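You operate a simulated robot arm through the tools that you are given. There is no shell and no other tool.

You are at the controls of a simulated robot arm. One attempt, no reset.

Task
Lock the spare lid on its stand, fit the blue ring and close the IN port with the grey cap.
Fine: the green stand knob locks it; the ring is in the tester's drawer and goes over the lid's neck; shut the drawer. Set down upright: what you pick out.

It is judged by the outcome, as a careful person would: the job done as asked, and still so three seconds after it is handed in. It fails if anything else is knocked over, pushed out of place, dropped, spilled or broken. Lids that push on must go on centred and level and be pressed home; caps that screw on are set level and turned clockwise until they are tight.

Robot
A 7-joint arm with a two-finger parallel gripper, fixed in place. Base frame: the origin is at the foot of the arm, x ahead of it, y to its left, z up; the work surface is at about z = 0.85. Units: m, rad, N and s.
Its first joint turns from -2.601 to 2.601 rad. Payload 3.43 kg.
Tool frame: the origin (TCP) lies between the finger pads and is the grasp point; the fingertips stand 0.03 m ahead of it; z points along the fingers, y is the line along which they close. The gripper opens to 0.094 m. The fingers are 0.028 m wide and 0.01 m thick; the gripper's body (0.05 by 0.096 m) begins 0.055 m behind the TCP.
Orientation is that of the tool frame in the base frame, as a unit quaternion [x, y, z, w]. With the fingers straight down and closing along the base's y, the tool's x points along the base's -x, its y along +y and its z along -z.

Tools
- The arm moves only by the tool play_rows. Its argument "deltas" is a list of rows, each a list of 3 entries, a list of its own where there are three numbers: the shift along the tool's x, y, z in units of 20 mm (1.0 is 20 mm), then the turn, a rotation vector about the tool's x, y, z in units of 4 degrees (1.0 is 4 degrees), then the opening, from 0 (shut) to 1 (fully open). In form: [[[tx, ty, tz], [ax, ay, az], jaw], ...]. A call has 1 to 20 rows; each row shifts and turns the commanded pose from where the row before left it, along the tool's axes as they then stand. A call with a number of a shift or a turn outside -1 to 1 is refused whole. A row lasts 0.2 s, in which the tool goes at most 0.05 m and 0.15 rad; a call with a longer step from one row to the next is refused whole, and so is a gripper value outside its range. Where a pose cannot be reached the arm comes as near as it can. A force on the tool above 40 N (or 10 N above the force at the start of the call, whichever is more), or a blocked arm, ends the call early, and 0.2 s more pass. Each finger travels about 0.045 m/s and halts on what it meets, pressing with about 43 N; the grip force reading is that of the motor and also rises with nothing between the fingers. The clock runs only during rows and for 0.2 s after the last one: add rows that do not move to give the fingers time. It gives the time, the measured TCP pose, the force on the tool (base axes), the opening and the grip force at its end, in the units of the frame above (readings bear some noise), with the torque about the TCP (base axes, N m) and any sound that the robot's microphone picked up.
- Cameras (640 x 400 px; columns grow to the right, rows downward): "scene" is fixed at [0.3997, 0.6515, 1.5953]; the picture's right is [0.98, 0.22, 0.00], its down [0.19, -0.85, -0.49] and it looks along [-0.11, 0.47, -0.87] (base axes); focal length 295 px, centre (320, 200). "wrist" rides on the gripper at [0.076, 0.014, -0.103] in the tool frame; the picture's right is [-0.18, 0.98, 0.00], its down [-0.75, -0.14, -0.64] and it looks along [-0.63, -0.12, 0.77] (tool axes); focal length 243 px, centre (320, 200). There is no depth. A picture from a camera that has moved, and an enlarged one, comes with that camera's place and axes in the base frame and with its lens.
- camera(camera): a new picture of that camera. The clock stands still meanwhile.
- close_up(camera, box): a new picture of the part [left, top, right, bottom] of that camera's present view, enlarged. The clock stands still meanwhile.
- close_job(): hands the job in; it is judged then, once.

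Places have to be worked out from the pictures, the camera data and where the tool is seen. Open the gripper and draw the arm clear of the work before you hand the job in, unless the task says otherwise.

The tools are called after "Call:" as a command line: name --argument value ..., lists and objects as JSON in quotes. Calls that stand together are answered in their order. play_rows: Moves the arm, as the interface text tells. Its arguments: {"type":"object","properties":{"deltas":{"type":"array"}},"required":["deltas"]} The other tools are called the same way: camera (camera) takes a picture; close_up (camera, box) takes an enlarged picture of a part of a camera's view; close_job () hands the job in.

At the start:

```text
t: 0.0
tcp_pos: [0.0189, 0.9888, 1.2309]
tcp_rot: [0.0, 1.0, 0.0, 0.0]
force: [0.3, -1.2, 0.6]
moment: [0.0, 0.0, 0.0]
finger_gap: 0.0939
finger_force: 0.0
```

scene: 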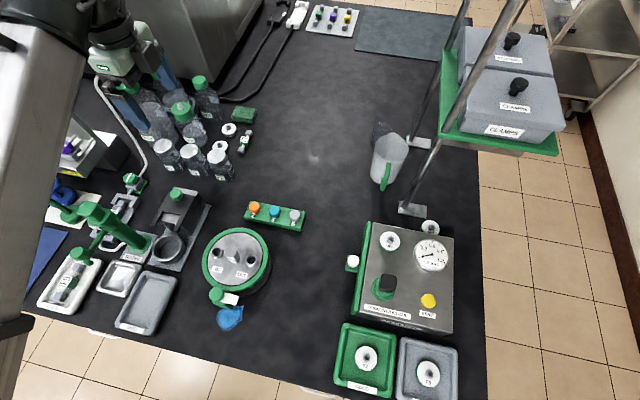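
wrist: 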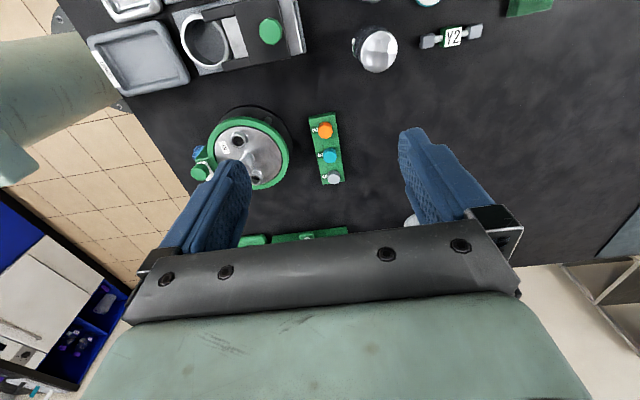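

I begin by looking at the scene in detail: the lid on its stand (green ring round, with the knob), the rack of small caps, and the tester box with its drawer.

Call:
close_up --camera "scene" --box '[180, 180, 340, 340]'

Call:
close_up --camera "scene" --box '[320, 200, 480, 400]'

Call:
close_up --camera "scene" --box '[20, 160, 220, 350]'

Call:
close_up --camera "wrist" --box '[180, 80, 380, 220]'

```text
2.50 times, centred on (260, 260) of scene
camera zoom: at [0.3997, 0.6515, 1.5953], right [0.98, 0.22, 0.0], down [0.19, -0.85, -0.49], along [-0.11, 0.47, -0.87], focal length 737 px, centre (470, 50)
```

zoom: 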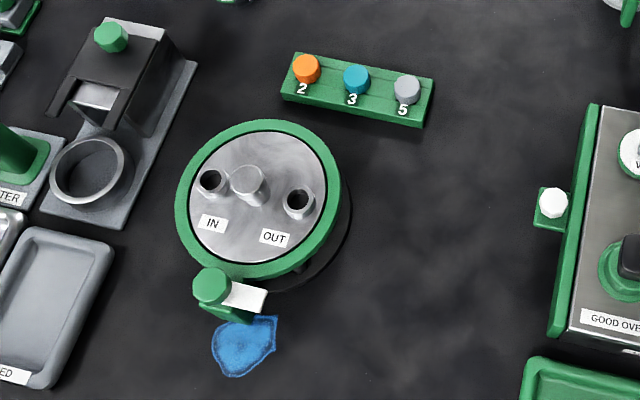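

```text
2.00 times, centred on (400, 300) of scene
camera zoom: at [0.3997, 0.6515, 1.5953], right [0.98, 0.22, 0.0], down [0.19, -0.85, -0.49], along [-0.11, 0.47, -0.87], focal length 590 px, centre (160, 0)
```

zoom: 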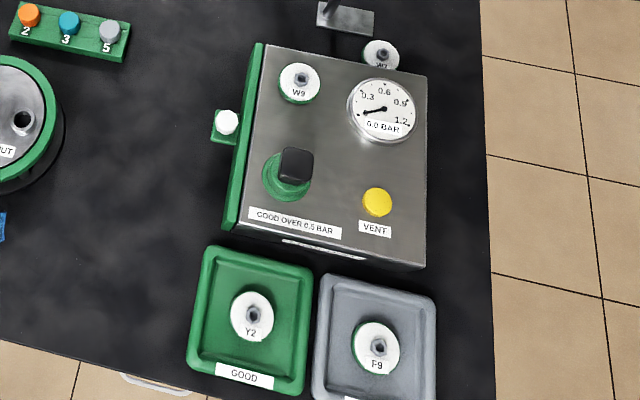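

```text
2.11 times, centred on (120, 255) of scene
camera zoom: at [0.3997, 0.6515, 1.5953], right [0.98, 0.22, 0.0], down [0.19, -0.85, -0.49], along [-0.11, 0.47, -0.87], focal length 621 px, centre (741, 84)
```

zoom: 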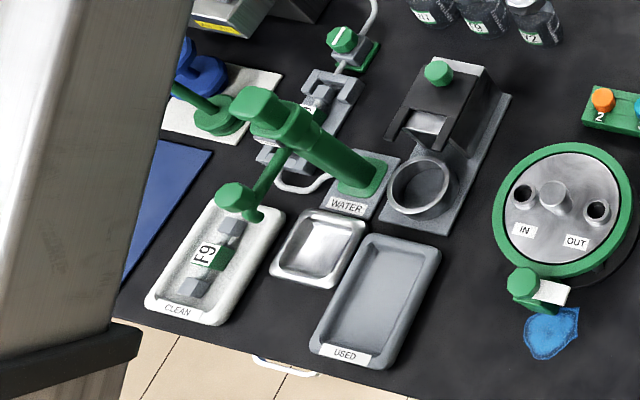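

```text
2.86 times, centred on (280, 150) of wrist
camera zoom: at [-0.0566, 1.0031, 1.3343], right [0.18, 0.98, 0.0], down [0.75, -0.14, 0.64], along [0.63, -0.12, -0.77], focal length 693 px, centre (434, 343)
```

zoom: 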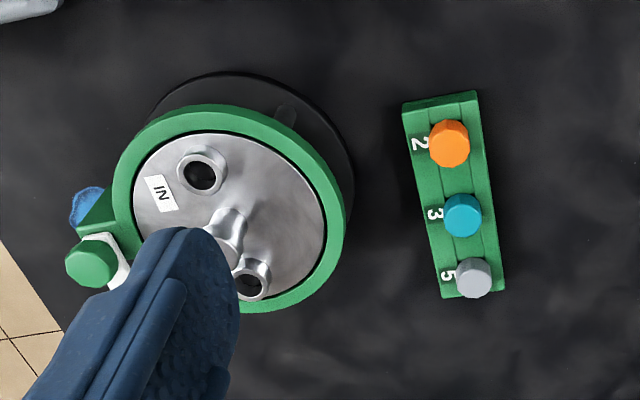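

The lid stand is at about (0.17, 0.81), the cap rack sits behind it, and the tester at about (0.53, 0.84) has a green front and white knob facing -x. I'll move the tool high over the free area between them to get a better wrist view of the drawer front.

Call:
play_rows --deltas '[[[-1, -0.5, 0], [0, 0, 0], 1], [[-1, -0.5, 0], [0, 0, 0], 1], [[-1, -0.5, 0], [0, 0, 0], 1], [[-1, -0.5, 0], [0, 0, 0], 1], [[-1, -0.5, 0], [0, 0, 0], 1], [[-1, -0.5, 0], [0, 0, 0], 1], [[-1, -0.5, 0], [0, 0, 0], 1], [[-1, -0.5, 0], [0, 0, 0], 1], [[-1, -0.5, 0], [0, 0, 0], 1], [[-1, -0.5, 0], [0, 0, 0], 1]]'

Call:
camera --camera "wrist"

Call:
camera --camera "scene"

```text
t: 2.2
tcp_pos: [0.2197, 0.8887, 1.232]
tcp_rot: [0.0, 1.0, 0.003, 0.001]
force: [-0.2, -0.5, -0.1]
moment: [0.01, 0.01, 0.0]
finger_gap: 0.0938
finger_force: 0.0
```

```text
taken
camera wrist: at [0.1442, 0.9035, 1.3339], right [0.18, 0.98, 0.01], down [0.75, -0.14, 0.64], along [0.63, -0.11, -0.77], focal length 243 px, centre (320, 200)
```

wrist: 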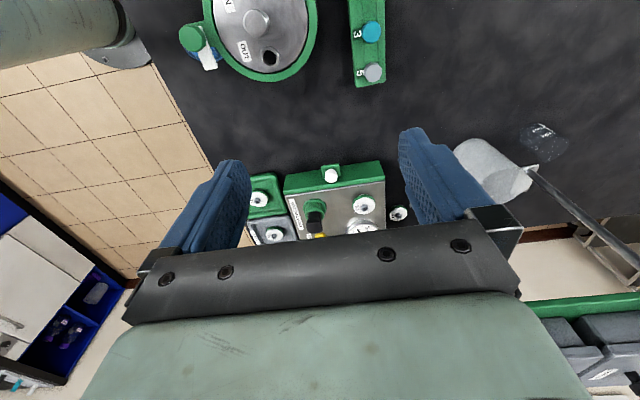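

```text
taken
```

scene: 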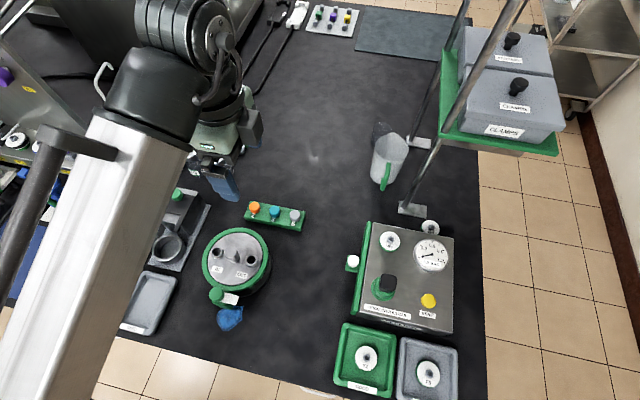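

The drawer front (green, with white knob) faces -x and I can see it between the fingers. I'll come lower and nearer for a detailed view.

Call:
play_rows --deltas '[[[-0.4, 0.1, 1], [0, 0, 0], 1], [[-0.4, 0.1, 1], [0, 0, 0], 1], [[-0.4, 0.1, 1], [0, 0, 0], 1], [[-0.4, 0.1, 1], [0, 0, 0], 1], [[-0.4, 0.1, 1], [0, 0, 0], 1], [[-0.4, 0.1, 1], [0, 0, 0], 1], [[-0.4, 0.1, 1], [0, 0, 0], 1]]'

Call:
camera --camera "wrist"

Call:
close_up --camera "wrist" --box '[220, 130, 420, 255]'

```text
t: 3.8
tcp_pos: [0.2733, 0.9004, 1.0928]
tcp_rot: [0.0, 1.0, 0.0, 0.0]
force: [-0.2, -0.9, 1.0]
moment: [0.02, 0.01, -0.01]
finger_gap: 0.0941
finger_force: 0.1
```

```text
taken
camera wrist: at [0.1986, 0.917, 1.195], right [0.18, 0.98, 0.0], down [0.75, -0.14, 0.64], along [0.63, -0.12, -0.77], focal length 243 px, centre (320, 200)
```

wrist: 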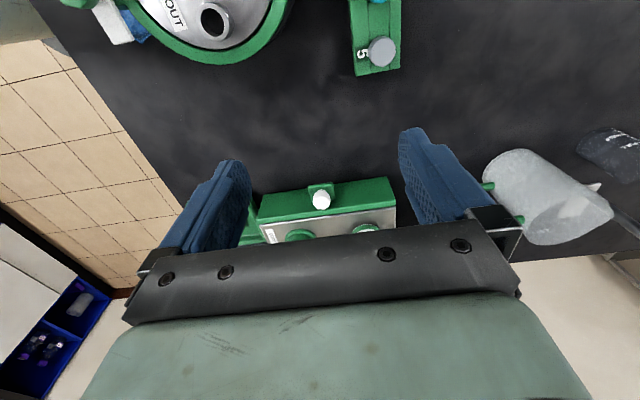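

```text
3.20 times, centred on (320, 192) of wrist
camera zoom: at [0.1986, 0.917, 1.195], right [0.18, 0.98, 0.0], down [0.75, -0.14, 0.64], along [0.63, -0.12, -0.77], focal length 776 px, centre (320, 224)
```

zoom: 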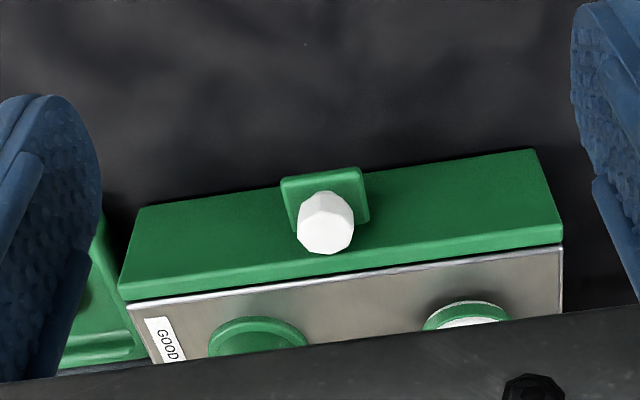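

The tester is square to the axes. Its white knob stands on a tab of the drawer front at about (0.427, 0.876, 0.916). Next I'll look closely at the lid stand and its green knob, staying high.

Call:
play_rows --deltas '[[[1, -0.3, 0], [0, 0, 0], 1], [[1, -0.3, 0], [0, 0, 0], 1], [[1, -0.3, 0], [0, 0, 0], 1], [[1, -0.3, 0], [0, 0, 0], 1], [[1, -0.3, 0], [0, 0, 0], 1], [[1, -0.3, 0], [0, 0, 0], 1], [[1, -0.3, 0], [0, 0, 0], 1], [[1, -0.3, 0], [0, 0, 0], 1], [[1, -0.3, 0], [0, 0, 0], 1], [[1, -0.3, 0], [0, 0, 0], 1]]'

Call:
camera --camera "wrist"

Call:
close_up --camera "wrist" --box '[180, 80, 400, 220]'

```text
t: 6.0
tcp_pos: [0.0757, 0.8395, 1.0903]
tcp_rot: [0.0, 1.0, 0.0, -0.001]
force: [-0.5, -0.4, -0.4]
moment: [-0.02, 0.01, -0.02]
finger_gap: 0.0941
finger_force: 0.0
```

```text
taken
camera wrist: at [0.0, 0.8549, 1.1933], right [0.18, 0.98, 0.0], down [0.75, -0.14, 0.64], along [0.63, -0.12, -0.77], focal length 243 px, centre (320, 200)
```

wrist: 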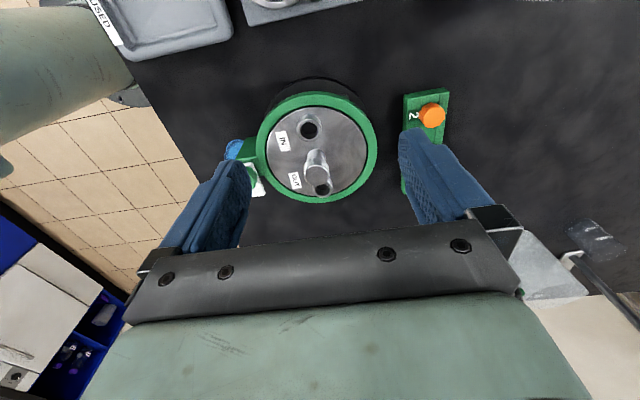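

```text
2.86 times, centred on (290, 150) of wrist
camera zoom: at [0.0, 0.8549, 1.1933], right [0.18, 0.98, 0.0], down [0.75, -0.14, 0.64], along [0.63, -0.12, -0.77], focal length 693 px, centre (406, 343)
```

zoom: 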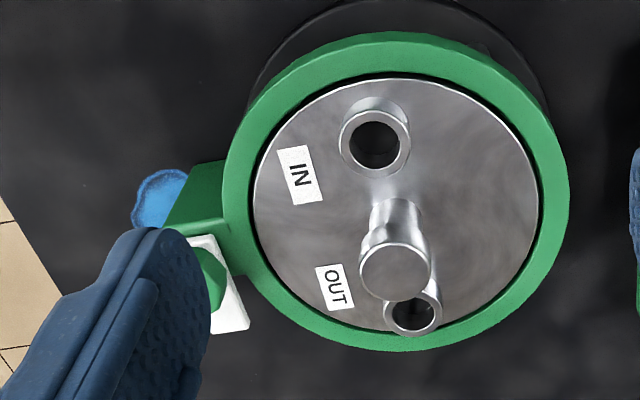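

The lid has the IN and OUT ports with a taller central neck. The green knob with a white tongue is hidden by a finger, so I'll shift toward -y to view it between the fingers.

Call:
play_rows --deltas '[[[0.5, -1, 0.4], [0, 0, 0], 1], [[0.5, -1, 0.4], [0, 0, 0], 1], [[0, -1, 0.4], [0, 0, 0], 1], [[0, -1, 0.4], [0, 0, 0], 1], [[0, -1, 0.4], [0, 0, 0], 1]]'

Call:
camera --camera "wrist"

Call:
close_up --camera "wrist" --box '[230, 120, 410, 235]'

Call:
close_up --camera "scene" --box '[190, 215, 290, 335]'

```text
t: 7.2
tcp_pos: [0.055, 0.739, 1.0509]
tcp_rot: [-0.001, 1.0, 0.0, -0.001]
force: [0.0, -0.2, -0.1]
moment: [-0.03, 0.0, -0.01]
finger_gap: 0.0937
finger_force: 0.1
```

```text
taken
camera wrist: at [-0.0202, 0.7549, 1.1535], right [0.18, 0.98, 0.0], down [0.75, -0.14, 0.64], along [0.63, -0.12, -0.77], focal length 243 px, centre (320, 200)
```

wrist: 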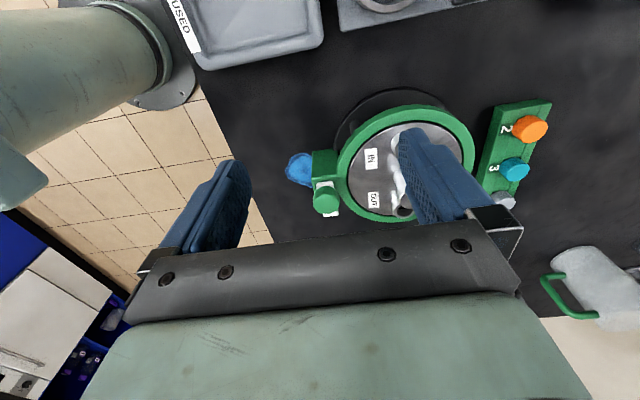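

```text
3.48 times, centred on (320, 178) of wrist
camera zoom: at [-0.0202, 0.7549, 1.1535], right [0.18, 0.98, 0.0], down [0.75, -0.14, 0.64], along [0.63, -0.12, -0.77], focal length 844 px, centre (320, 278)
```

zoom: 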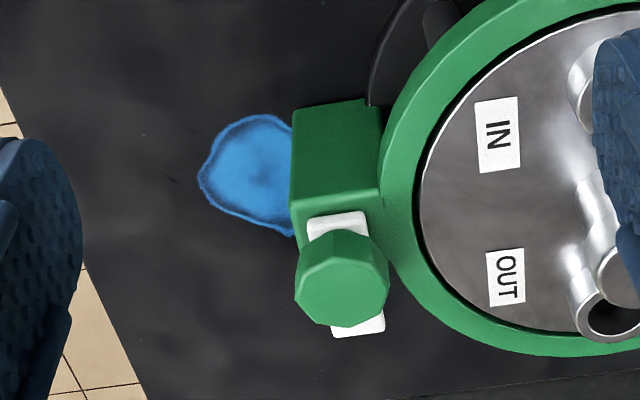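

```text
3.33 times, centred on (240, 275) of scene
camera zoom: at [0.3997, 0.6515, 1.5953], right [0.98, 0.22, 0.0], down [0.19, -0.85, -0.49], along [-0.11, 0.47, -0.87], focal length 983 px, centre (587, -50)
```

zoom: 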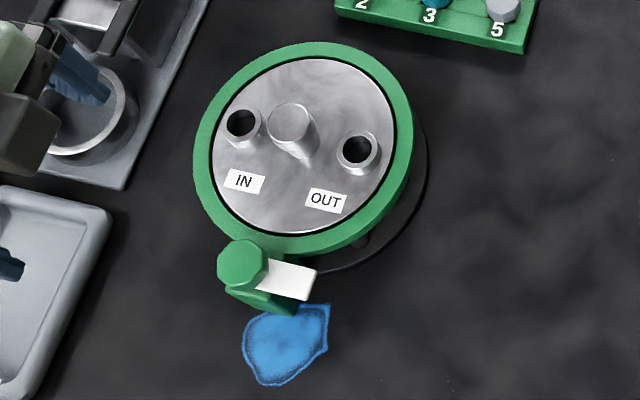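

The knob is an octagon about 32 mm across at roughly (0.151, 0.729, top z 0.947). The white tongue under it points +x, reaches about 43 mm and has its top at about z 0.924, so a counter-clockwise quarter turn would bring it over the lid. I'll position above the knob with the gripper partly closed.

Call:
play_rows --deltas '[[[-1, -0.1, 0], [0, 0, 0], 0.65], [[-1, -0.1, 0], [0, 0, 0], 0.65], [[-1, -0.1, 0], [0, 0, 0], 0.65], [[-1, -0.1, 0], [0, 0, 0], 0.65], [[-0.8, -0.08, 0.5], [0, 0, 0], 0.65], [[0, 0, 1], [0, 0, 0], 0.65], [[0, 0, 0.5], [0, 0, 0], 0.65]]'

Call:
camera --camera "wrist"

Call:
close_up --camera "scene" --box '[180, 200, 300, 320]'

```text
t: 8.8
tcp_pos: [0.1527, 0.7323, 1.0122]
tcp_rot: [0.0, 1.0, 0.0, 0.0]
force: [0.7, -0.9, -0.1]
moment: [0.0, 0.01, -0.02]
finger_gap: 0.061
finger_force: 0.0
```

```text
taken
camera wrist: at [0.0766, 0.7484, 1.115], right [0.18, 0.98, 0.0], down [0.75, -0.14, 0.64], along [0.63, -0.12, -0.77], focal length 243 px, centre (320, 200)
```

wrist: 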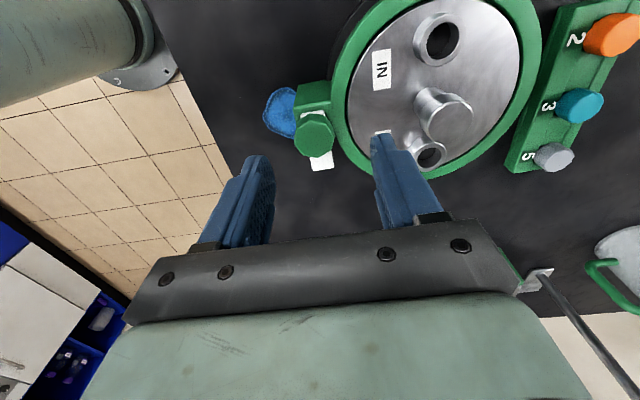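

```text
3.33 times, centred on (240, 260) of scene
camera zoom: at [0.3997, 0.6515, 1.5953], right [0.98, 0.22, 0.0], down [0.19, -0.85, -0.49], along [-0.11, 0.47, -0.87], focal length 983 px, centre (587, 0)
```

zoom: 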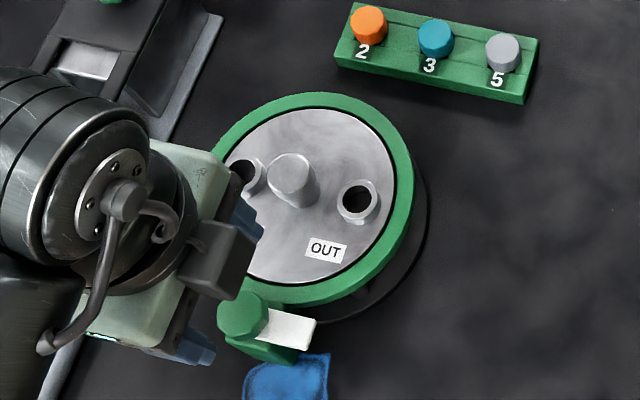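

The wrist view puts the knob at about (0.153, 0.7295), nearly under the tool. I'll descend to TCP z ≈ 0.958 with the fingers open on either side.

Call:
play_rows --deltas '[[[0, -0.14, 0.5], [0, 0, 0], 0.65], [[0, 0, 0.8], [0, 0, 0], 0.65], [[0, 0, 0.8], [0, 0, 0], 0.65], [[0, 0, 0.5], [0, 0, 0], 0.65], [[0, 0, 0], [0, 0, 0], 0.65]]'

Call:
close_up --camera "wrist" --box '[220, 60, 440, 220]'

Call:
close_up --camera "scene" --box '[180, 220, 280, 320]'

```text
t: 10.0
tcp_pos: [0.1511, 0.7299, 0.9612]
tcp_rot: [0.001, 1.0, 0.001, 0.001]
force: [-0.3, 0.7, -0.5]
moment: [-0.02, -0.01, 0.02]
finger_gap: 0.0611
finger_force: 0.1
```

```text
2.50 times, centred on (330, 140) of wrist
camera zoom: at [0.0757, 0.7454, 1.0637], right [0.18, 0.98, 0.0], down [0.75, -0.14, 0.64], along [0.63, -0.12, -0.77], focal length 606 px, centre (295, 350)
```

zoom: 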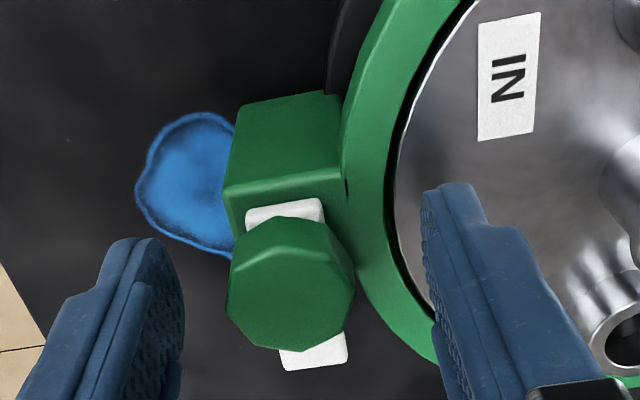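

```text
4.00 times, centred on (230, 270) of scene
camera zoom: at [0.3997, 0.6515, 1.5953], right [0.98, 0.22, 0.0], down [0.19, -0.85, -0.49], along [-0.11, 0.47, -0.87], focal length 1179 px, centre (680, -80)
```

zoom: 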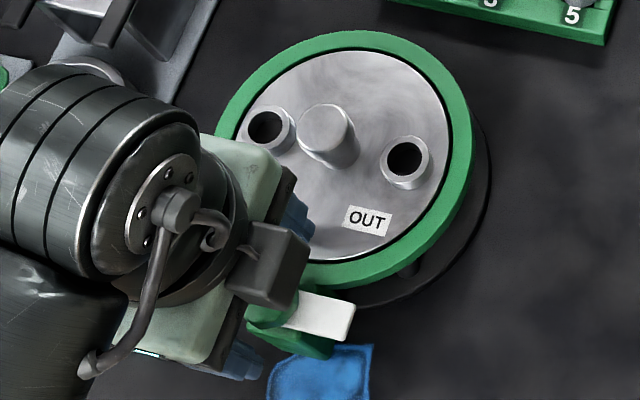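

The knob lies centred between the fingers at (0.1525, 0.7296). I'll close on it.

Call:
play_rows --deltas '[[[0, 0, 0], [0, 0, 0], 0], [[0, 0, 0], [0, 0, 0], 0], [[0, 0, 0], [0, 0, 0], 0], [[0, 0, 0], [0, 0, 0], 0]]'

Call:
close_up --camera "wrist" --box '[220, 60, 440, 220]'

```text
t: 11.0
tcp_pos: [0.151, 0.7282, 0.9608]
tcp_rot: [0.0, 1.0, -0.003, 0.0]
force: [0.4, -18.1, -0.1]
moment: [-0.36, 0.01, -0.09]
finger_gap: 0.028
finger_force: 43.1
```

```text
2.50 times, centred on (330, 140) of wrist
camera zoom: at [0.0757, 0.7439, 1.0637], right [0.18, 0.98, 0.0], down [0.75, -0.14, 0.64], along [0.63, -0.12, -0.77], focal length 606 px, centre (295, 350)
```

zoom: 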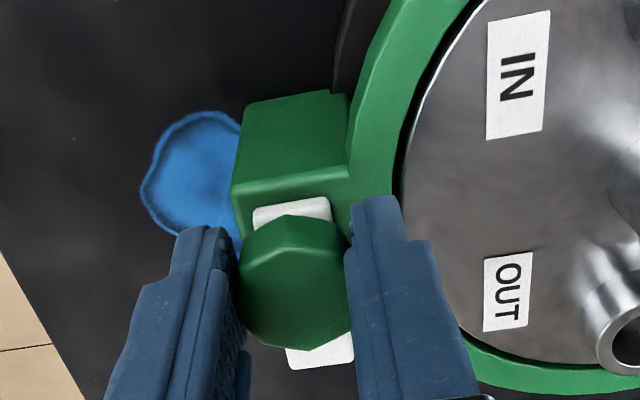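

The grip holds on a 28 mm knob, with an 18 N sideways force, so the knob's true y is about 0.727. I'll relieve that with a small -y shift and then start a counter-clockwise turn while watching the torque.

Call:
play_rows --deltas '[[[0, -0.12, 0], [0, 0, 0], 0], [[0, 0, 0], [0, 0, -0.5], 0], [[0, 0, 0], [0, 0, -0.5], 0], [[0, 0, 0], [0, 0, -0.5], 0]]'

```text
t: 12.0
tcp_pos: [0.1511, 0.728, 0.9609]
tcp_rot: [-0.052, 0.999, 0.002, 0.001]
force: [6.9, 5.7, 29.9]
moment: [-0.1, 0.56, 0.01]
finger_gap: 0.0279
finger_force: 42.7
```

The tool turned about 6°, and a 30 N vertical force appeared. I'll look at how the knob and tongue reacted before going on.

Call:
close_up --camera "wrist" --box '[220, 60, 440, 220]'

Call:
close_up --camera "scene" --box '[180, 220, 280, 320]'

Call:
play_rows --deltas '[[[0, 0, 0], [0, 0, 0], 0]]'

```text
2.50 times, centred on (330, 140) of wrist
camera zoom: at [0.0745, 0.7345, 1.0637], right [0.08, 1.0, 0.0], down [0.76, -0.06, 0.64], along [0.64, -0.05, -0.77], focal length 606 px, centre (295, 350)
```

zoom: 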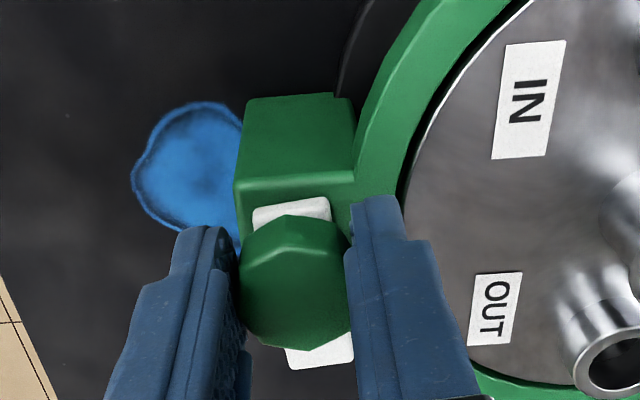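

```text
4.00 times, centred on (230, 270) of scene
camera zoom: at [0.3997, 0.6515, 1.5953], right [0.98, 0.22, 0.0], down [0.19, -0.85, -0.49], along [-0.11, 0.47, -0.87], focal length 1179 px, centre (680, -80)
```

zoom: 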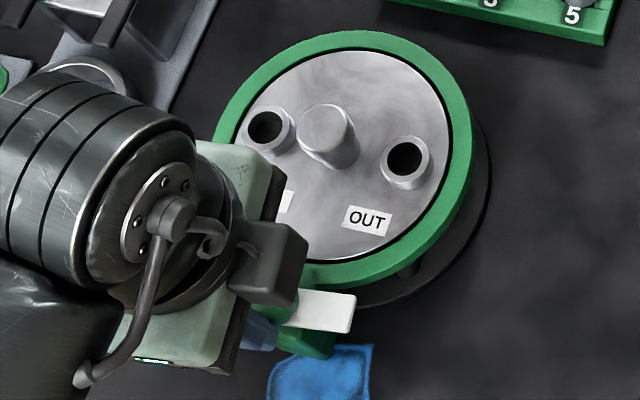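

```text
t: 12.4
tcp_pos: [0.1508, 0.7272, 0.9615]
tcp_rot: [-0.052, 0.999, 0.001, 0.0]
force: [8.5, 11.8, 36.8]
moment: [0.16, 0.11, 0.0]
finger_gap: 0.0282
finger_force: 42.8
```

The tongue follows the gripper and turns freely with almost no z torque. The forces look like the arm settling against the held knob, so I'll relax the commanded pose by about 3 mm up and 1 mm in +x/+y.

Call:
play_rows --deltas '[[[-0.04, 0.05, -0.15], [0, 0, 0], 0], [[0, 0, 0], [0, 0, 0], 0]]'

```text
t: 13.0
tcp_pos: [0.1508, 0.7293, 0.9609]
tcp_rot: [-0.052, 0.999, -0.001, 0.0]
force: [3.1, 9.9, -0.2]
moment: [0.56, -1.19, 0.0]
finger_gap: 0.028
finger_force: 42.7
```

The vertical force is gone. I'll continue the counter-clockwise turn in steps.

Call:
play_rows --deltas '[[[0, 0.04, 0], [0, 0, -0.5], 0], [[0, 0, 0], [0, 0, -0.7], 0], [[0, 0, 0], [0, 0, -0.7], 0], [[0, 0, 0], [0, 0, -0.7], 0], [[0, 0, 0], [0, 0, -0.7], 0]]'

```text
t: 14.2
tcp_pos: [0.1497, 0.7269, 0.9641]
tcp_rot: [-0.168, 0.986, -0.001, -0.001]
force: [-0.3, -6.6, 0.0]
moment: [-0.75, 0.29, -0.07]
finger_gap: 0.028
finger_force: 42.6
```

At about 19° of turn the forces are small. Continuing.

Call:
play_rows --deltas '[[[0, 0, 0], [0, 0, -0.9], 0], [[0, 0, 0], [0, 0, -0.9], 0], [[0, 0, 0], [0, 0, -0.9], 0], [[0, 0, 0], [0, 0, -0.9], 0], [[0, 0, 0], [0, 0, -0.9], 0]]'

Call:
close_up --camera "scene" --box '[180, 220, 280, 320]'

Call:
camera --camera "wrist"

```text
t: 15.4
tcp_pos: [0.1511, 0.7272, 0.9634]
tcp_rot: [-0.32, 0.947, 0.0, 0.0]
force: [4.2, -20.4, 0.0]
moment: [-0.95, 0.39, -0.11]
finger_gap: 0.0284
finger_force: 43.1
```

```text
4.00 times, centred on (230, 270) of scene
camera zoom: at [0.3997, 0.6515, 1.5953], right [0.98, 0.22, 0.0], down [0.19, -0.85, -0.49], along [-0.11, 0.47, -0.87], focal length 1179 px, centre (680, -80)
```

zoom: 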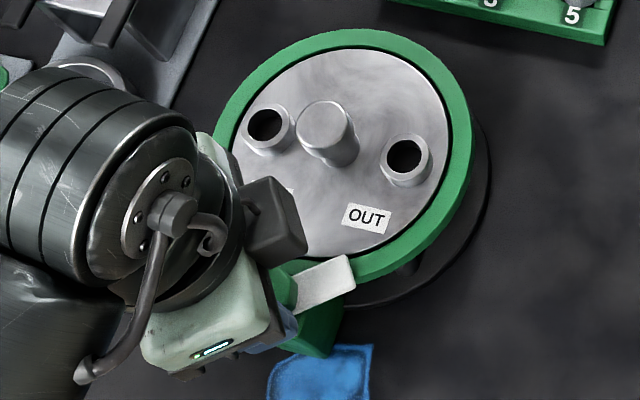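

```text
taken
camera wrist: at [0.0829, 0.694, 1.0656], right [-0.45, 0.89, 0.0], down [0.69, 0.35, 0.64], along [0.57, 0.29, -0.77], focal length 243 px, centre (320, 200)
```

wrist: 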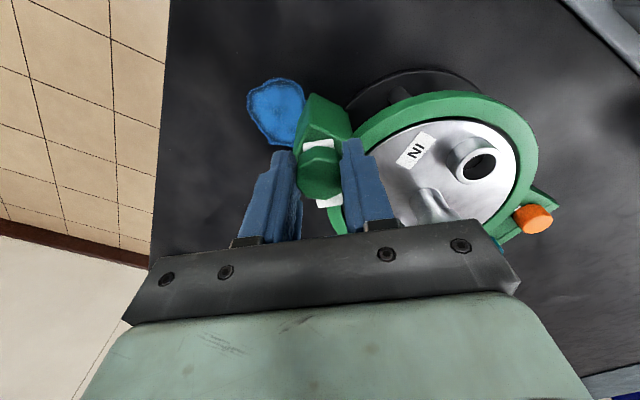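

The tongue is swinging over the ring as intended, about 37° so far. I'll null the sideways force with a small shift and continue.

Call:
play_rows --deltas '[[[0.04, -0.09, 0], [0, 0, -0.5], 0], [[0, 0, 0], [0, 0, -0.9], 0], [[0, 0, 0], [0, 0, -0.9], 0], [[0, 0, 0], [0, 0, -0.9], 0], [[0, 0, 0], [0, 0, -0.9], 0]]'

```text
t: 16.6
tcp_pos: [0.151, 0.7256, 0.9624]
tcp_rot: [-0.452, 0.892, -0.001, -0.001]
force: [3.7, -17.1, -0.1]
moment: [-0.74, 0.44, -0.09]
finger_gap: 0.0282
finger_force: 42.7
```

About 54° now, and the torque about z stays small. I'll trim again and carry on toward 90°.

Call:
play_rows --deltas '[[[0.05, -0.06, 0], [0, 0, -0.5], 0], [[0, 0, 0], [0, 0, -0.9], 0], [[0, 0, 0], [0, 0, -0.9], 0], [[0, 0, 0], [0, 0, -0.9], 0], [[0, 0, 0], [0, 0, -0.9], 0]]'

Call:
close_up --camera "scene" --box '[180, 220, 280, 320]'

Call:
camera --camera "wrist"

```text
t: 17.8
tcp_pos: [0.1529, 0.7267, 0.9618]
tcp_rot: [-0.575, 0.818, -0.001, 0.0]
force: [1.3, -9.6, -0.6]
moment: [-1.42, 0.31, -0.05]
finger_gap: 0.0282
finger_force: 43.6
```

```text
4.00 times, centred on (230, 270) of scene
camera zoom: at [0.3997, 0.6515, 1.5953], right [0.98, 0.22, 0.0], down [0.19, -0.85, -0.49], along [-0.11, 0.47, -0.87], focal length 1179 px, centre (680, -80)
```

zoom: 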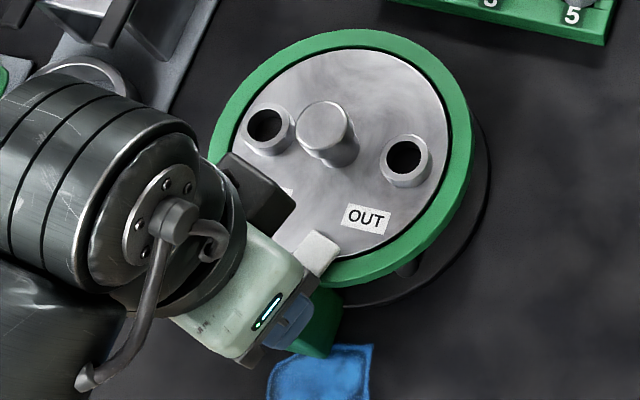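

```text
taken
camera wrist: at [0.114, 0.6602, 1.065], right [-0.86, 0.51, 0.0], down [0.39, 0.66, 0.64], along [0.33, 0.55, -0.77], focal length 243 px, centre (320, 200)
```

wrist: 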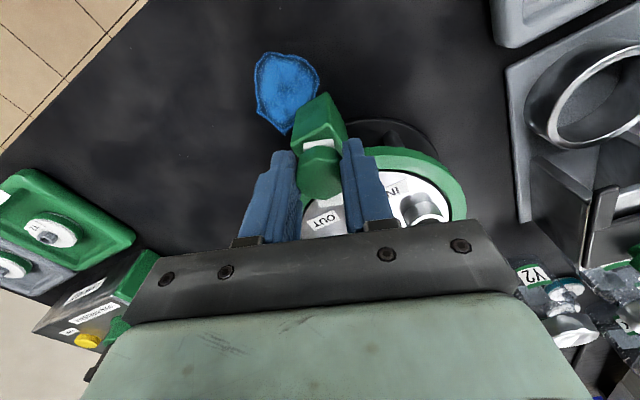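

About 70°, with the tongue now over the lid's edge. I'll continue to the end of travel.

Call:
play_rows --deltas '[[[0.04, -0.02, 0], [0, 0, -0.5], 0], [[0, 0, 0], [0, 0, -0.8], 0], [[0, 0, 0], [0, 0, -0.8], 0], [[0, 0, 0], [0, 0, -0.8], 0], [[0, 0, 0], [0, 0, -0.8], 0], [[0, 0, 0], [0, 0, -0.8], 0]]'

```text
t: 19.2
tcp_pos: [0.1527, 0.7254, 0.9621]
tcp_rot: [-0.695, 0.719, 0.0, 0.0]
force: [1.1, 1.0, 1.0]
moment: [0.2, 0.18, 0.02]
finger_gap: 0.028
finger_force: 42.9
```

88° with very low torque. I'll try a few more degrees to see whether there's an end stop.

Call:
play_rows --deltas '[[[0, 0, 0], [0, 0, -0.5], 0], [[0, 0, 0], [0, 0, -0.5], 0], [[0, 0, 0], [0, 0, -0.5], 0]]'

Call:
close_up --camera "scene" --box '[180, 220, 280, 320]'

Call:
close_up --camera "wrist" --box '[220, 60, 440, 220]'

```text
t: 20.0
tcp_pos: [0.1529, 0.7244, 0.9625]
tcp_rot: [0.731, -0.682, 0.001, 0.0]
force: [5.1, 2.0, 1.2]
moment: [0.06, -0.05, -0.97]
finger_gap: 0.0284
finger_force: 42.9
```

```text
4.00 times, centred on (230, 270) of scene
camera zoom: at [0.3997, 0.6515, 1.5953], right [0.98, 0.22, 0.0], down [0.19, -0.85, -0.49], along [-0.11, 0.47, -0.87], focal length 1179 px, centre (680, -80)
```

zoom: 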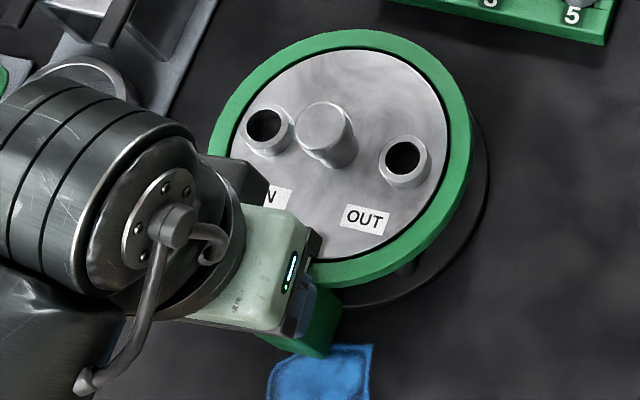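

```text
2.50 times, centred on (330, 140) of wrist
camera zoom: at [0.1447, 0.6486, 1.0649], right [-0.99, 0.12, 0.0], down [0.09, 0.76, 0.64], along [0.08, 0.64, -0.77], focal length 606 px, centre (295, 350)
```

zoom: 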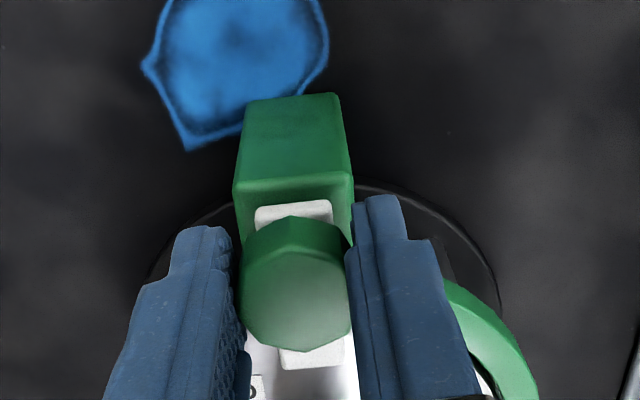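

The torque jumped to about -0.97 N·m at roughly 94°, so the end stop is reached and the tongue is over the lid. I'll ease off slightly, open and rise.

Call:
play_rows --deltas '[[[0, 0, 0], [0, 0, 0.5], 0], [[0, 0, 0], [0, 0, 0], 0.5], [[0, 0, 0], [0, 0, 0], 0.5], [[0, 0, 0], [0, 0, 0], 0.5], [[0, 0, -1], [0, 0, 0], 0.5], [[0, 0, -1], [0, 0, 0], 0.5], [[0, 0, -1], [0, 0, 0], 0.5], [[0, 0, -1], [0, 0, 0], 0.7], [[0, 0, -1], [0, 0, 0], 1]]'

Call:
close_up --camera "scene" --box '[180, 220, 280, 320]'

Call:
camera --camera "wrist"

```text
t: 22.0
tcp_pos: [0.1512, 0.725, 1.0628]
tcp_rot: [0.719, -0.695, 0.0, 0.0]
force: [1.1, 0.1, 0.7]
moment: [-0.01, 0.0, -0.01]
finger_gap: 0.0941
finger_force: 0.1
```

```text
4.00 times, centred on (230, 270) of scene
camera zoom: at [0.3997, 0.6515, 1.5953], right [0.98, 0.22, 0.0], down [0.19, -0.85, -0.49], along [-0.11, 0.47, -0.87], focal length 1179 px, centre (680, -80)
```

zoom: 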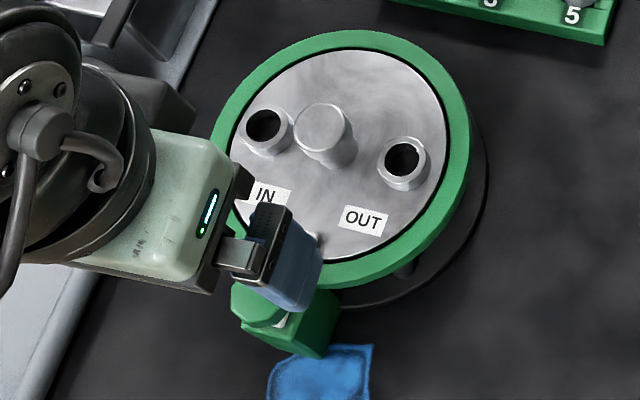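

```text
taken
camera wrist: at [0.1405, 0.6498, 1.1656], right [-0.99, 0.15, 0.0], down [0.11, 0.76, 0.64], along [0.1, 0.63, -0.77], focal length 243 px, centre (320, 200)
```

wrist: 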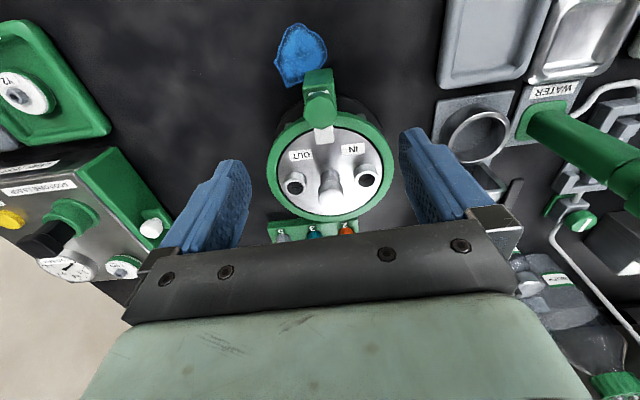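

The tongue now points onto the lid, so the lid is locked. Next is the drawer: I'll turn the tool back by 92° at this safe height so the fingers close along y.

Call:
play_rows --deltas '[[[0, 0, -0.5], [0, 0, 1], 1], [[0, 0, 0], [0, 0, 1], 1], [[0, 0, 0], [0, 0, 1], 1], [[0, 0, 0], [0, 0, 1], 1], [[0, 0, 0], [0, 0, 1], 1], [[0, 0, 0], [0, 0, 1], 1], [[0, 0, 0], [0, 0, 1], 1], [[0, 0, 0], [0, 0, 1], 1], [[0, 0, 0], [0, 0, 1], 1], [[0, 0, 0], [0, 0, 1], 1], [[0, 0, 0], [0, 0, 1], 1], [[0, 0, 0], [0, 0, 1], 1], [[0, 0, 0], [0, 0, 1], 1], [[0, 0, 0], [0, 0, 1], 1], [[0, 0, 0], [0, 0, 1], 1], [[0, 0, 0], [0, 0, 1], 1], [[0, 0, 0], [0, 0, 1], 1], [[0, 0, 0], [0, 0, 1], 1], [[0, 0, 0], [0, 0, 1], 1], [[0, 0, 0], [0, 0, 1], 1]]'

Call:
play_rows --deltas '[[[0, 0, 0], [0, 0, 1], 1], [[0, 0, 0], [0, 0, 1], 1], [[0, 0, 0], [0, 0, 1], 1], [[-1, 0.6, 0], [0, 0, 0], 1], [[-1, 0.6, 0], [0, 0, 0], 1], [[-1, 0.6, 0], [0, 0, 0], 1], [[-1, 0.6, 0], [0, 0, 0], 1], [[-1, 0.6, 0], [0, 0, 0], 1], [[-1, 0.6, 0], [0, 0, 0], 1], [[-1, 0.6, 0], [0, 0, 0], 1], [[-1, 0.6, 0], [0, 0, 0], 1], [[-1, 0.6, 0], [0, 0, 0], 1], [[-1, 0.6, 0], [0, 0, 0], 1], [[-0.6, 0.5, 0], [0, 0, 0], 0.7], [[0, 0.5, 0.5], [0, 0, 0], 0.7]]'

Call:
camera --camera "wrist"

Call:
camera --camera "scene"

```text
t: 26.2
tcp_pos: [0.1535, 0.7248, 1.0726]
tcp_rot: [-0.104, 0.995, 0.0, 0.0]
force: [0.3, 0.0, 0.7]
moment: [-0.03, -0.01, 0.0]
finger_gap: 0.0942
finger_force: 0.0
```

```text
t: 29.4
tcp_pos: [0.366, 0.8645, 1.0617]
tcp_rot: [0.0, 1.0, -0.001, 0.0]
force: [-0.4, -0.9, 0.5]
moment: [0.01, 0.01, -0.01]
finger_gap: 0.0657
finger_force: 0.0
```

```text
taken
camera wrist: at [0.2905, 0.88, 1.1645], right [0.18, 0.98, 0.0], down [0.75, -0.14, 0.64], along [0.63, -0.12, -0.77], focal length 243 px, centre (320, 200)
```

wrist: 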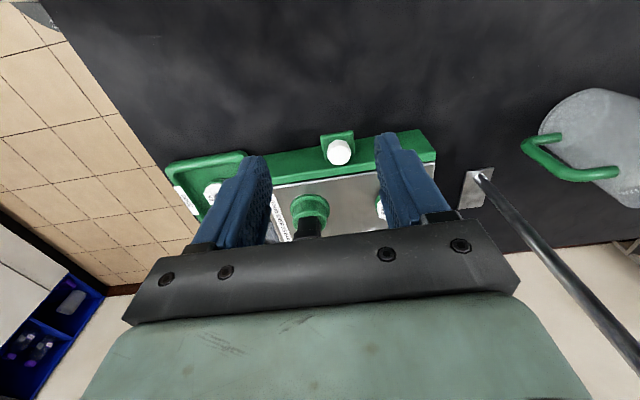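

```text
taken
```

scene: 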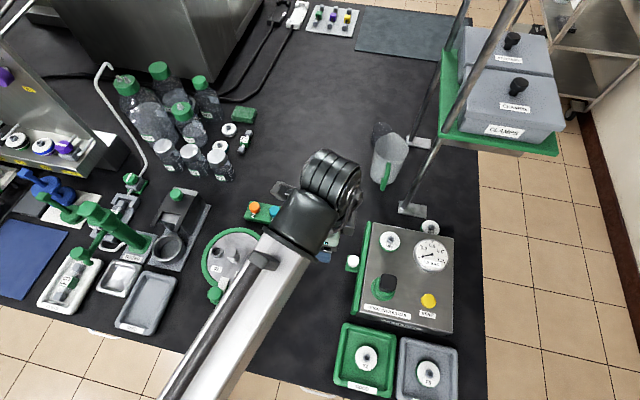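

I'm over the open area just in front of the drawer. I'll zoom in on the knob and tab for a precise position.

Call:
close_up --camera "wrist" --box '[270, 110, 410, 200]'

Call:
close_up --camera "scene" --box '[330, 220, 410, 300]'

```text
4.44 times, centred on (340, 155) of wrist
camera zoom: at [0.2905, 0.88, 1.1645], right [0.18, 0.98, 0.0], down [0.75, -0.14, 0.64], along [0.63, -0.12, -0.77], focal length 1078 px, centre (231, 400)
```

zoom: 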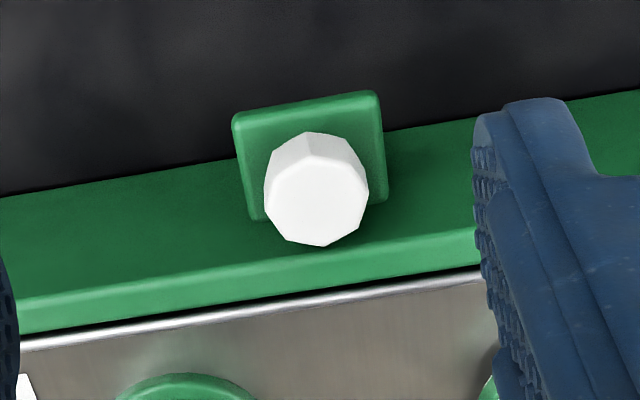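

```text
5.00 times, centred on (370, 260) of scene
camera zoom: at [0.3997, 0.6515, 1.5953], right [0.98, 0.22, 0.0], down [0.19, -0.85, -0.49], along [-0.11, 0.47, -0.87], focal length 1474 px, centre (70, -100)
```

zoom: 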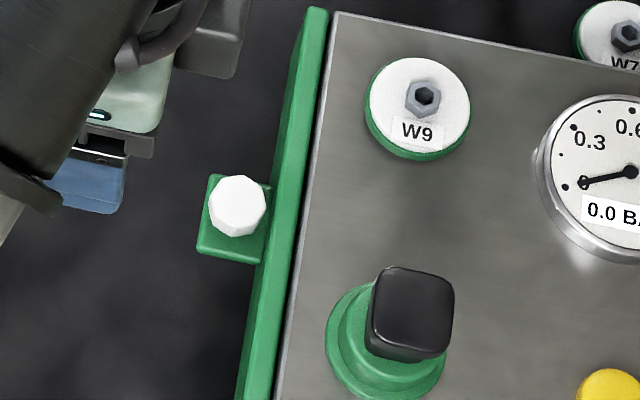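

Triangulating again, the drawer knob is 27 mm across at about (0.430, 0.876), top z ≈ 0.914, on a tab at z ≈ 0.888. I'll move over it and come down part of the way.

Call:
play_rows --deltas '[[[-1, 0.2, 0], [0, 0, 0], 0.6], [[-1, 0.2, 0.5], [0, 0, 0], 0.6], [[-1, 0.17, 1], [0, 0, 0], 0.6], [[0, 0, 1], [0, 0, 0], 0.6], [[0, 0, 1], [0, 0, 0], 0.6], [[0, 0, 1], [0, 0, 0], 0.6], [[0, 0, 0], [0, 0, 0], 0.6]]'

Call:
camera --camera "wrist"

Call:
close_up --camera "scene" --box '[300, 210, 420, 310]'

```text
t: 31.0
tcp_pos: [0.4245, 0.8755, 0.9732]
tcp_rot: [0.0, 1.0, 0.0, 0.0]
force: [0.2, 0.1, -0.1]
moment: [0.0, 0.02, 0.03]
finger_gap: 0.0563
finger_force: 0.1
```

```text
taken
camera wrist: at [0.3494, 0.8904, 1.0763], right [0.18, 0.98, 0.0], down [0.75, -0.14, 0.64], along [0.63, -0.12, -0.77], focal length 243 px, centre (320, 200)
```

wrist: 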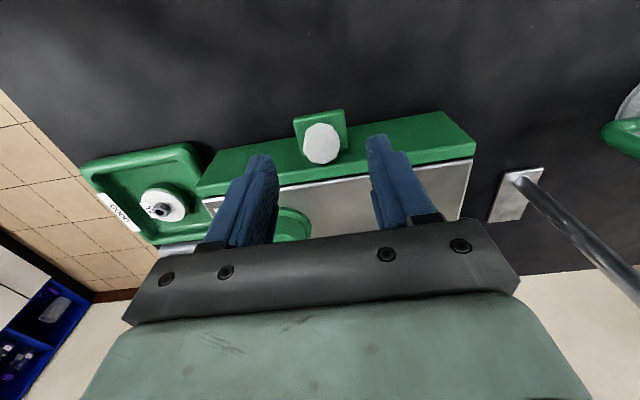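

```text
4.00 times, centred on (360, 260) of scene
camera zoom: at [0.3997, 0.6515, 1.5953], right [0.98, 0.22, 0.0], down [0.19, -0.85, -0.49], along [-0.11, 0.47, -0.87], focal length 1179 px, centre (160, -40)
```

zoom: 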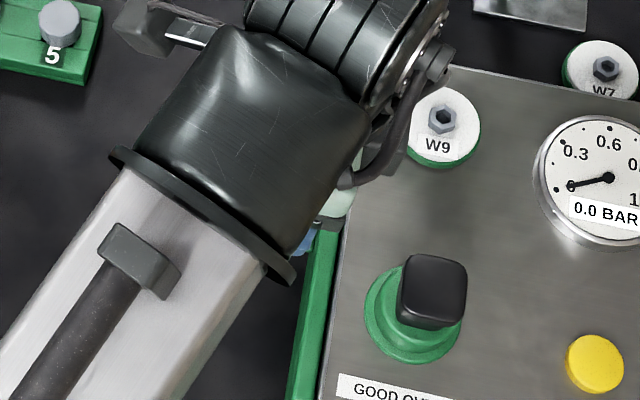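

The knob checks out at (0.430, 0.876). Descending to about z 0.924 with the fingers straddling it.

Call:
play_rows --deltas '[[[-0.15, 0, 0.8], [0, 0, 0], 0.6], [[0, 0, 0.8], [0, 0, 0], 0.6], [[0, 0, 0.7], [0, 0, 0], 0.6], [[0, 0, 0], [0, 0, 0], 0.6], [[0, 0, 0], [0, 0, 0], 0.6]]'

Call:
close_up --camera "wrist" --box '[220, 60, 440, 220]'

```text
t: 32.2
tcp_pos: [0.4267, 0.877, 0.9246]
tcp_rot: [0.0, 1.0, 0.0, 0.0]
force: [0.4, 1.0, 0.0]
moment: [0.0, -0.01, 0.02]
finger_gap: 0.0563
finger_force: 0.1
```

```text
2.50 times, centred on (330, 140) of wrist
camera zoom: at [0.3516, 0.8925, 1.0278], right [0.18, 0.98, 0.0], down [0.75, -0.14, 0.64], along [0.63, -0.12, -0.77], focal length 606 px, centre (295, 350)
```

zoom: 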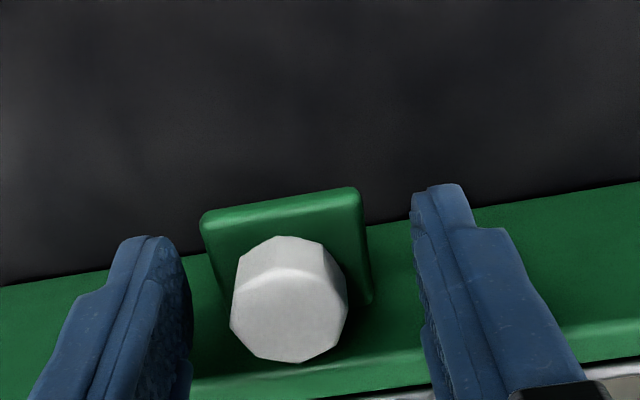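

The fingers straddle the knob above the tab. Closing.

Call:
play_rows --deltas '[[[0, 0, 0], [0, 0, 0], 0], [[0, 0, 0], [0, 0, 0], 0], [[0, 0, 0], [0, 0, 0], 0], [[0, 0, 0], [0, 0, 0], 0], [[0, 0, 0], [0, 0, 0], 0]]'

```text
t: 33.4
tcp_pos: [0.427, 0.8742, 0.9251]
tcp_rot: [0.0, 1.0, -0.002, 0.0]
force: [-1.1, -24.0, -7.9]
moment: [-0.11, -0.52, 0.15]
finger_gap: 0.0398
finger_force: 44.9
```

The gap stopped at 40 mm, wider than the knob, so the fingers may be holding the tab itself. I'll check.

Call:
close_up --camera "wrist" --box '[220, 60, 440, 220]'

```text
2.50 times, centred on (330, 140) of wrist
camera zoom: at [0.3517, 0.891, 1.0278], right [0.18, 0.98, 0.0], down [0.75, -0.14, 0.64], along [0.63, -0.12, -0.77], focal length 606 px, centre (295, 350)
```

zoom: 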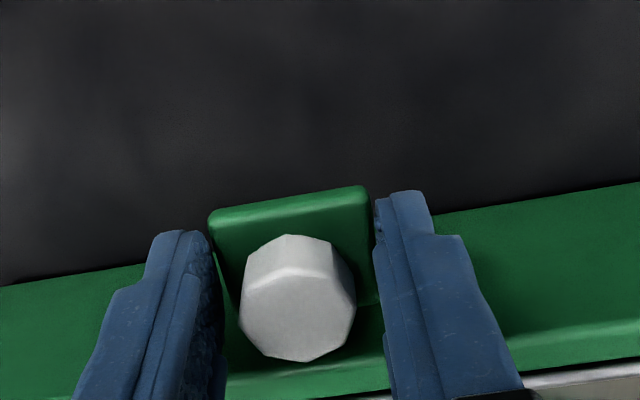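

The fingers hold the tab's sides, which serves as a grip for pulling. I'll centre slightly to relieve the sideways force and start pulling toward -x.

Call:
play_rows --deltas '[[[0, -0.1, 0], [0, 0, 0], 0], [[0.2, 0, 0], [0, 0, 0], 0], [[0.3, 0, 0], [0, 0, 0], 0], [[0.4, 0, 0], [0, 0, 0], 0]]'

```text
t: 34.4
tcp_pos: [0.4099, 0.8763, 0.9249]
tcp_rot: [0.0, 1.0, 0.0, 0.0]
force: [0.2, -4.4, -19.1]
moment: [-0.37, 0.1, -0.38]
finger_gap: 0.04
finger_force: 45.2
```

The tool moved 17 mm with little resistance. I'll check that the drawer came along.

Call:
camera --camera "wrist"

Call:
close_up --camera "scene" --box '[300, 210, 420, 340]'

```text
taken
camera wrist: at [0.3337, 0.8904, 1.0279], right [0.18, 0.98, 0.0], down [0.75, -0.14, 0.64], along [0.63, -0.12, -0.77], focal length 243 px, centre (320, 200)
```

wrist: 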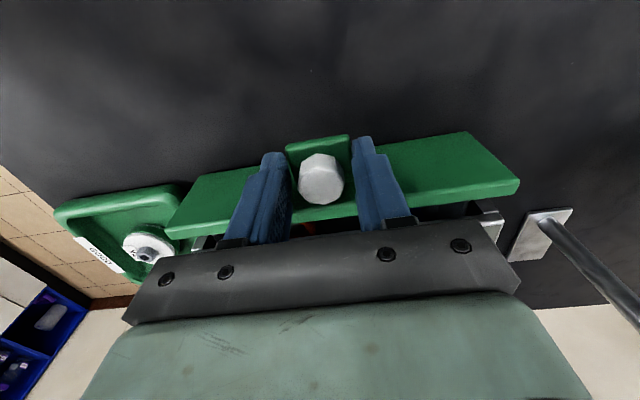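

```text
3.08 times, centred on (360, 275) of scene
camera zoom: at [0.3997, 0.6515, 1.5953], right [0.98, 0.22, 0.0], down [0.19, -0.85, -0.49], along [-0.11, 0.47, -0.87], focal length 907 px, centre (197, -31)
```

zoom: 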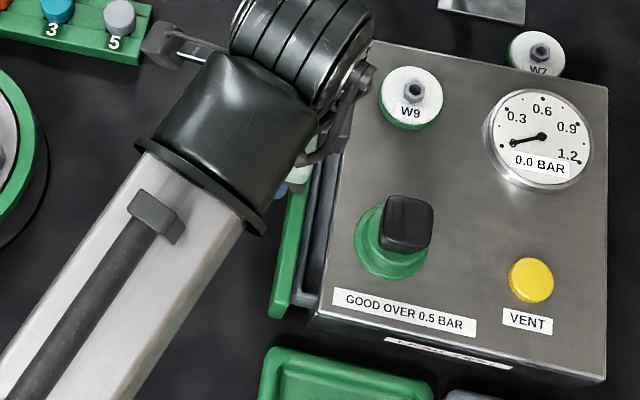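

The drawer is sliding out with the tool. I'll trim the height and keep pulling.

Call:
play_rows --deltas '[[[0.3, 0, 0.08], [0, 0, 0], 0], [[0.5, 0, 0], [0, 0, 0], 0], [[0.5, 0, 0], [0, 0, 0], 0], [[0.5, 0, 0], [0, 0, 0], 0], [[0.5, 0, 0], [0, 0, 0], 0]]'

Call:
close_up --camera "scene" --box '[280, 210, 420, 340]'

```text
t: 35.6
tcp_pos: [0.3632, 0.8747, 0.9255]
tcp_rot: [-0.001, 1.0, 0.0, 0.0]
force: [-0.3, 6.0, -1.7]
moment: [-0.66, 0.5, 0.09]
finger_gap: 0.0396
finger_force: 45.1
```

```text
3.08 times, centred on (350, 275) of scene
camera zoom: at [0.3997, 0.6515, 1.5953], right [0.98, 0.22, 0.0], down [0.19, -0.85, -0.49], along [-0.11, 0.47, -0.87], focal length 907 px, centre (228, -31)
```

zoom: 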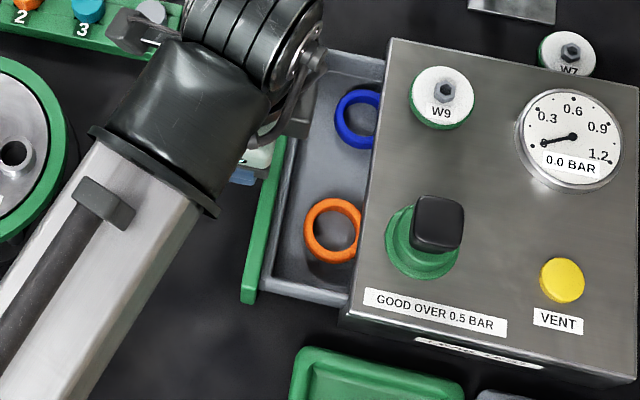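

The drawer shows a blue ring at the back and an orange ring in front. I'll pull further so the blue ring is clear of the tester housing.

Call:
play_rows --deltas '[[[0.5, 0, 0], [0, 0, 0], 0], [[0.5, 0, 0], [0, 0, 0], 0], [[0.5, 0, 0], [0, 0, 0], 0], [[0.3, 0, 0], [0, 0, 0], 0]]'

Call:
close_up --camera "scene" --box '[260, 200, 420, 340]'

```text
t: 36.6
tcp_pos: [0.3273, 0.8751, 0.9252]
tcp_rot: [0.0, 1.0, 0.001, 0.0]
force: [-0.2, 15.0, 6.9]
moment: [1.2, -0.2, 0.0]
finger_gap: 0.04
finger_force: 45.5
```

```text
2.86 times, centred on (340, 270) of scene
camera zoom: at [0.3997, 0.6515, 1.5953], right [0.98, 0.22, 0.0], down [0.19, -0.85, -0.49], along [-0.11, 0.47, -0.87], focal length 842 px, centre (263, 0)
```

zoom: 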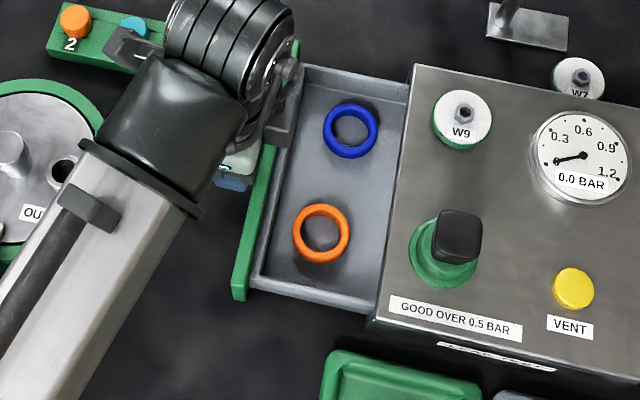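

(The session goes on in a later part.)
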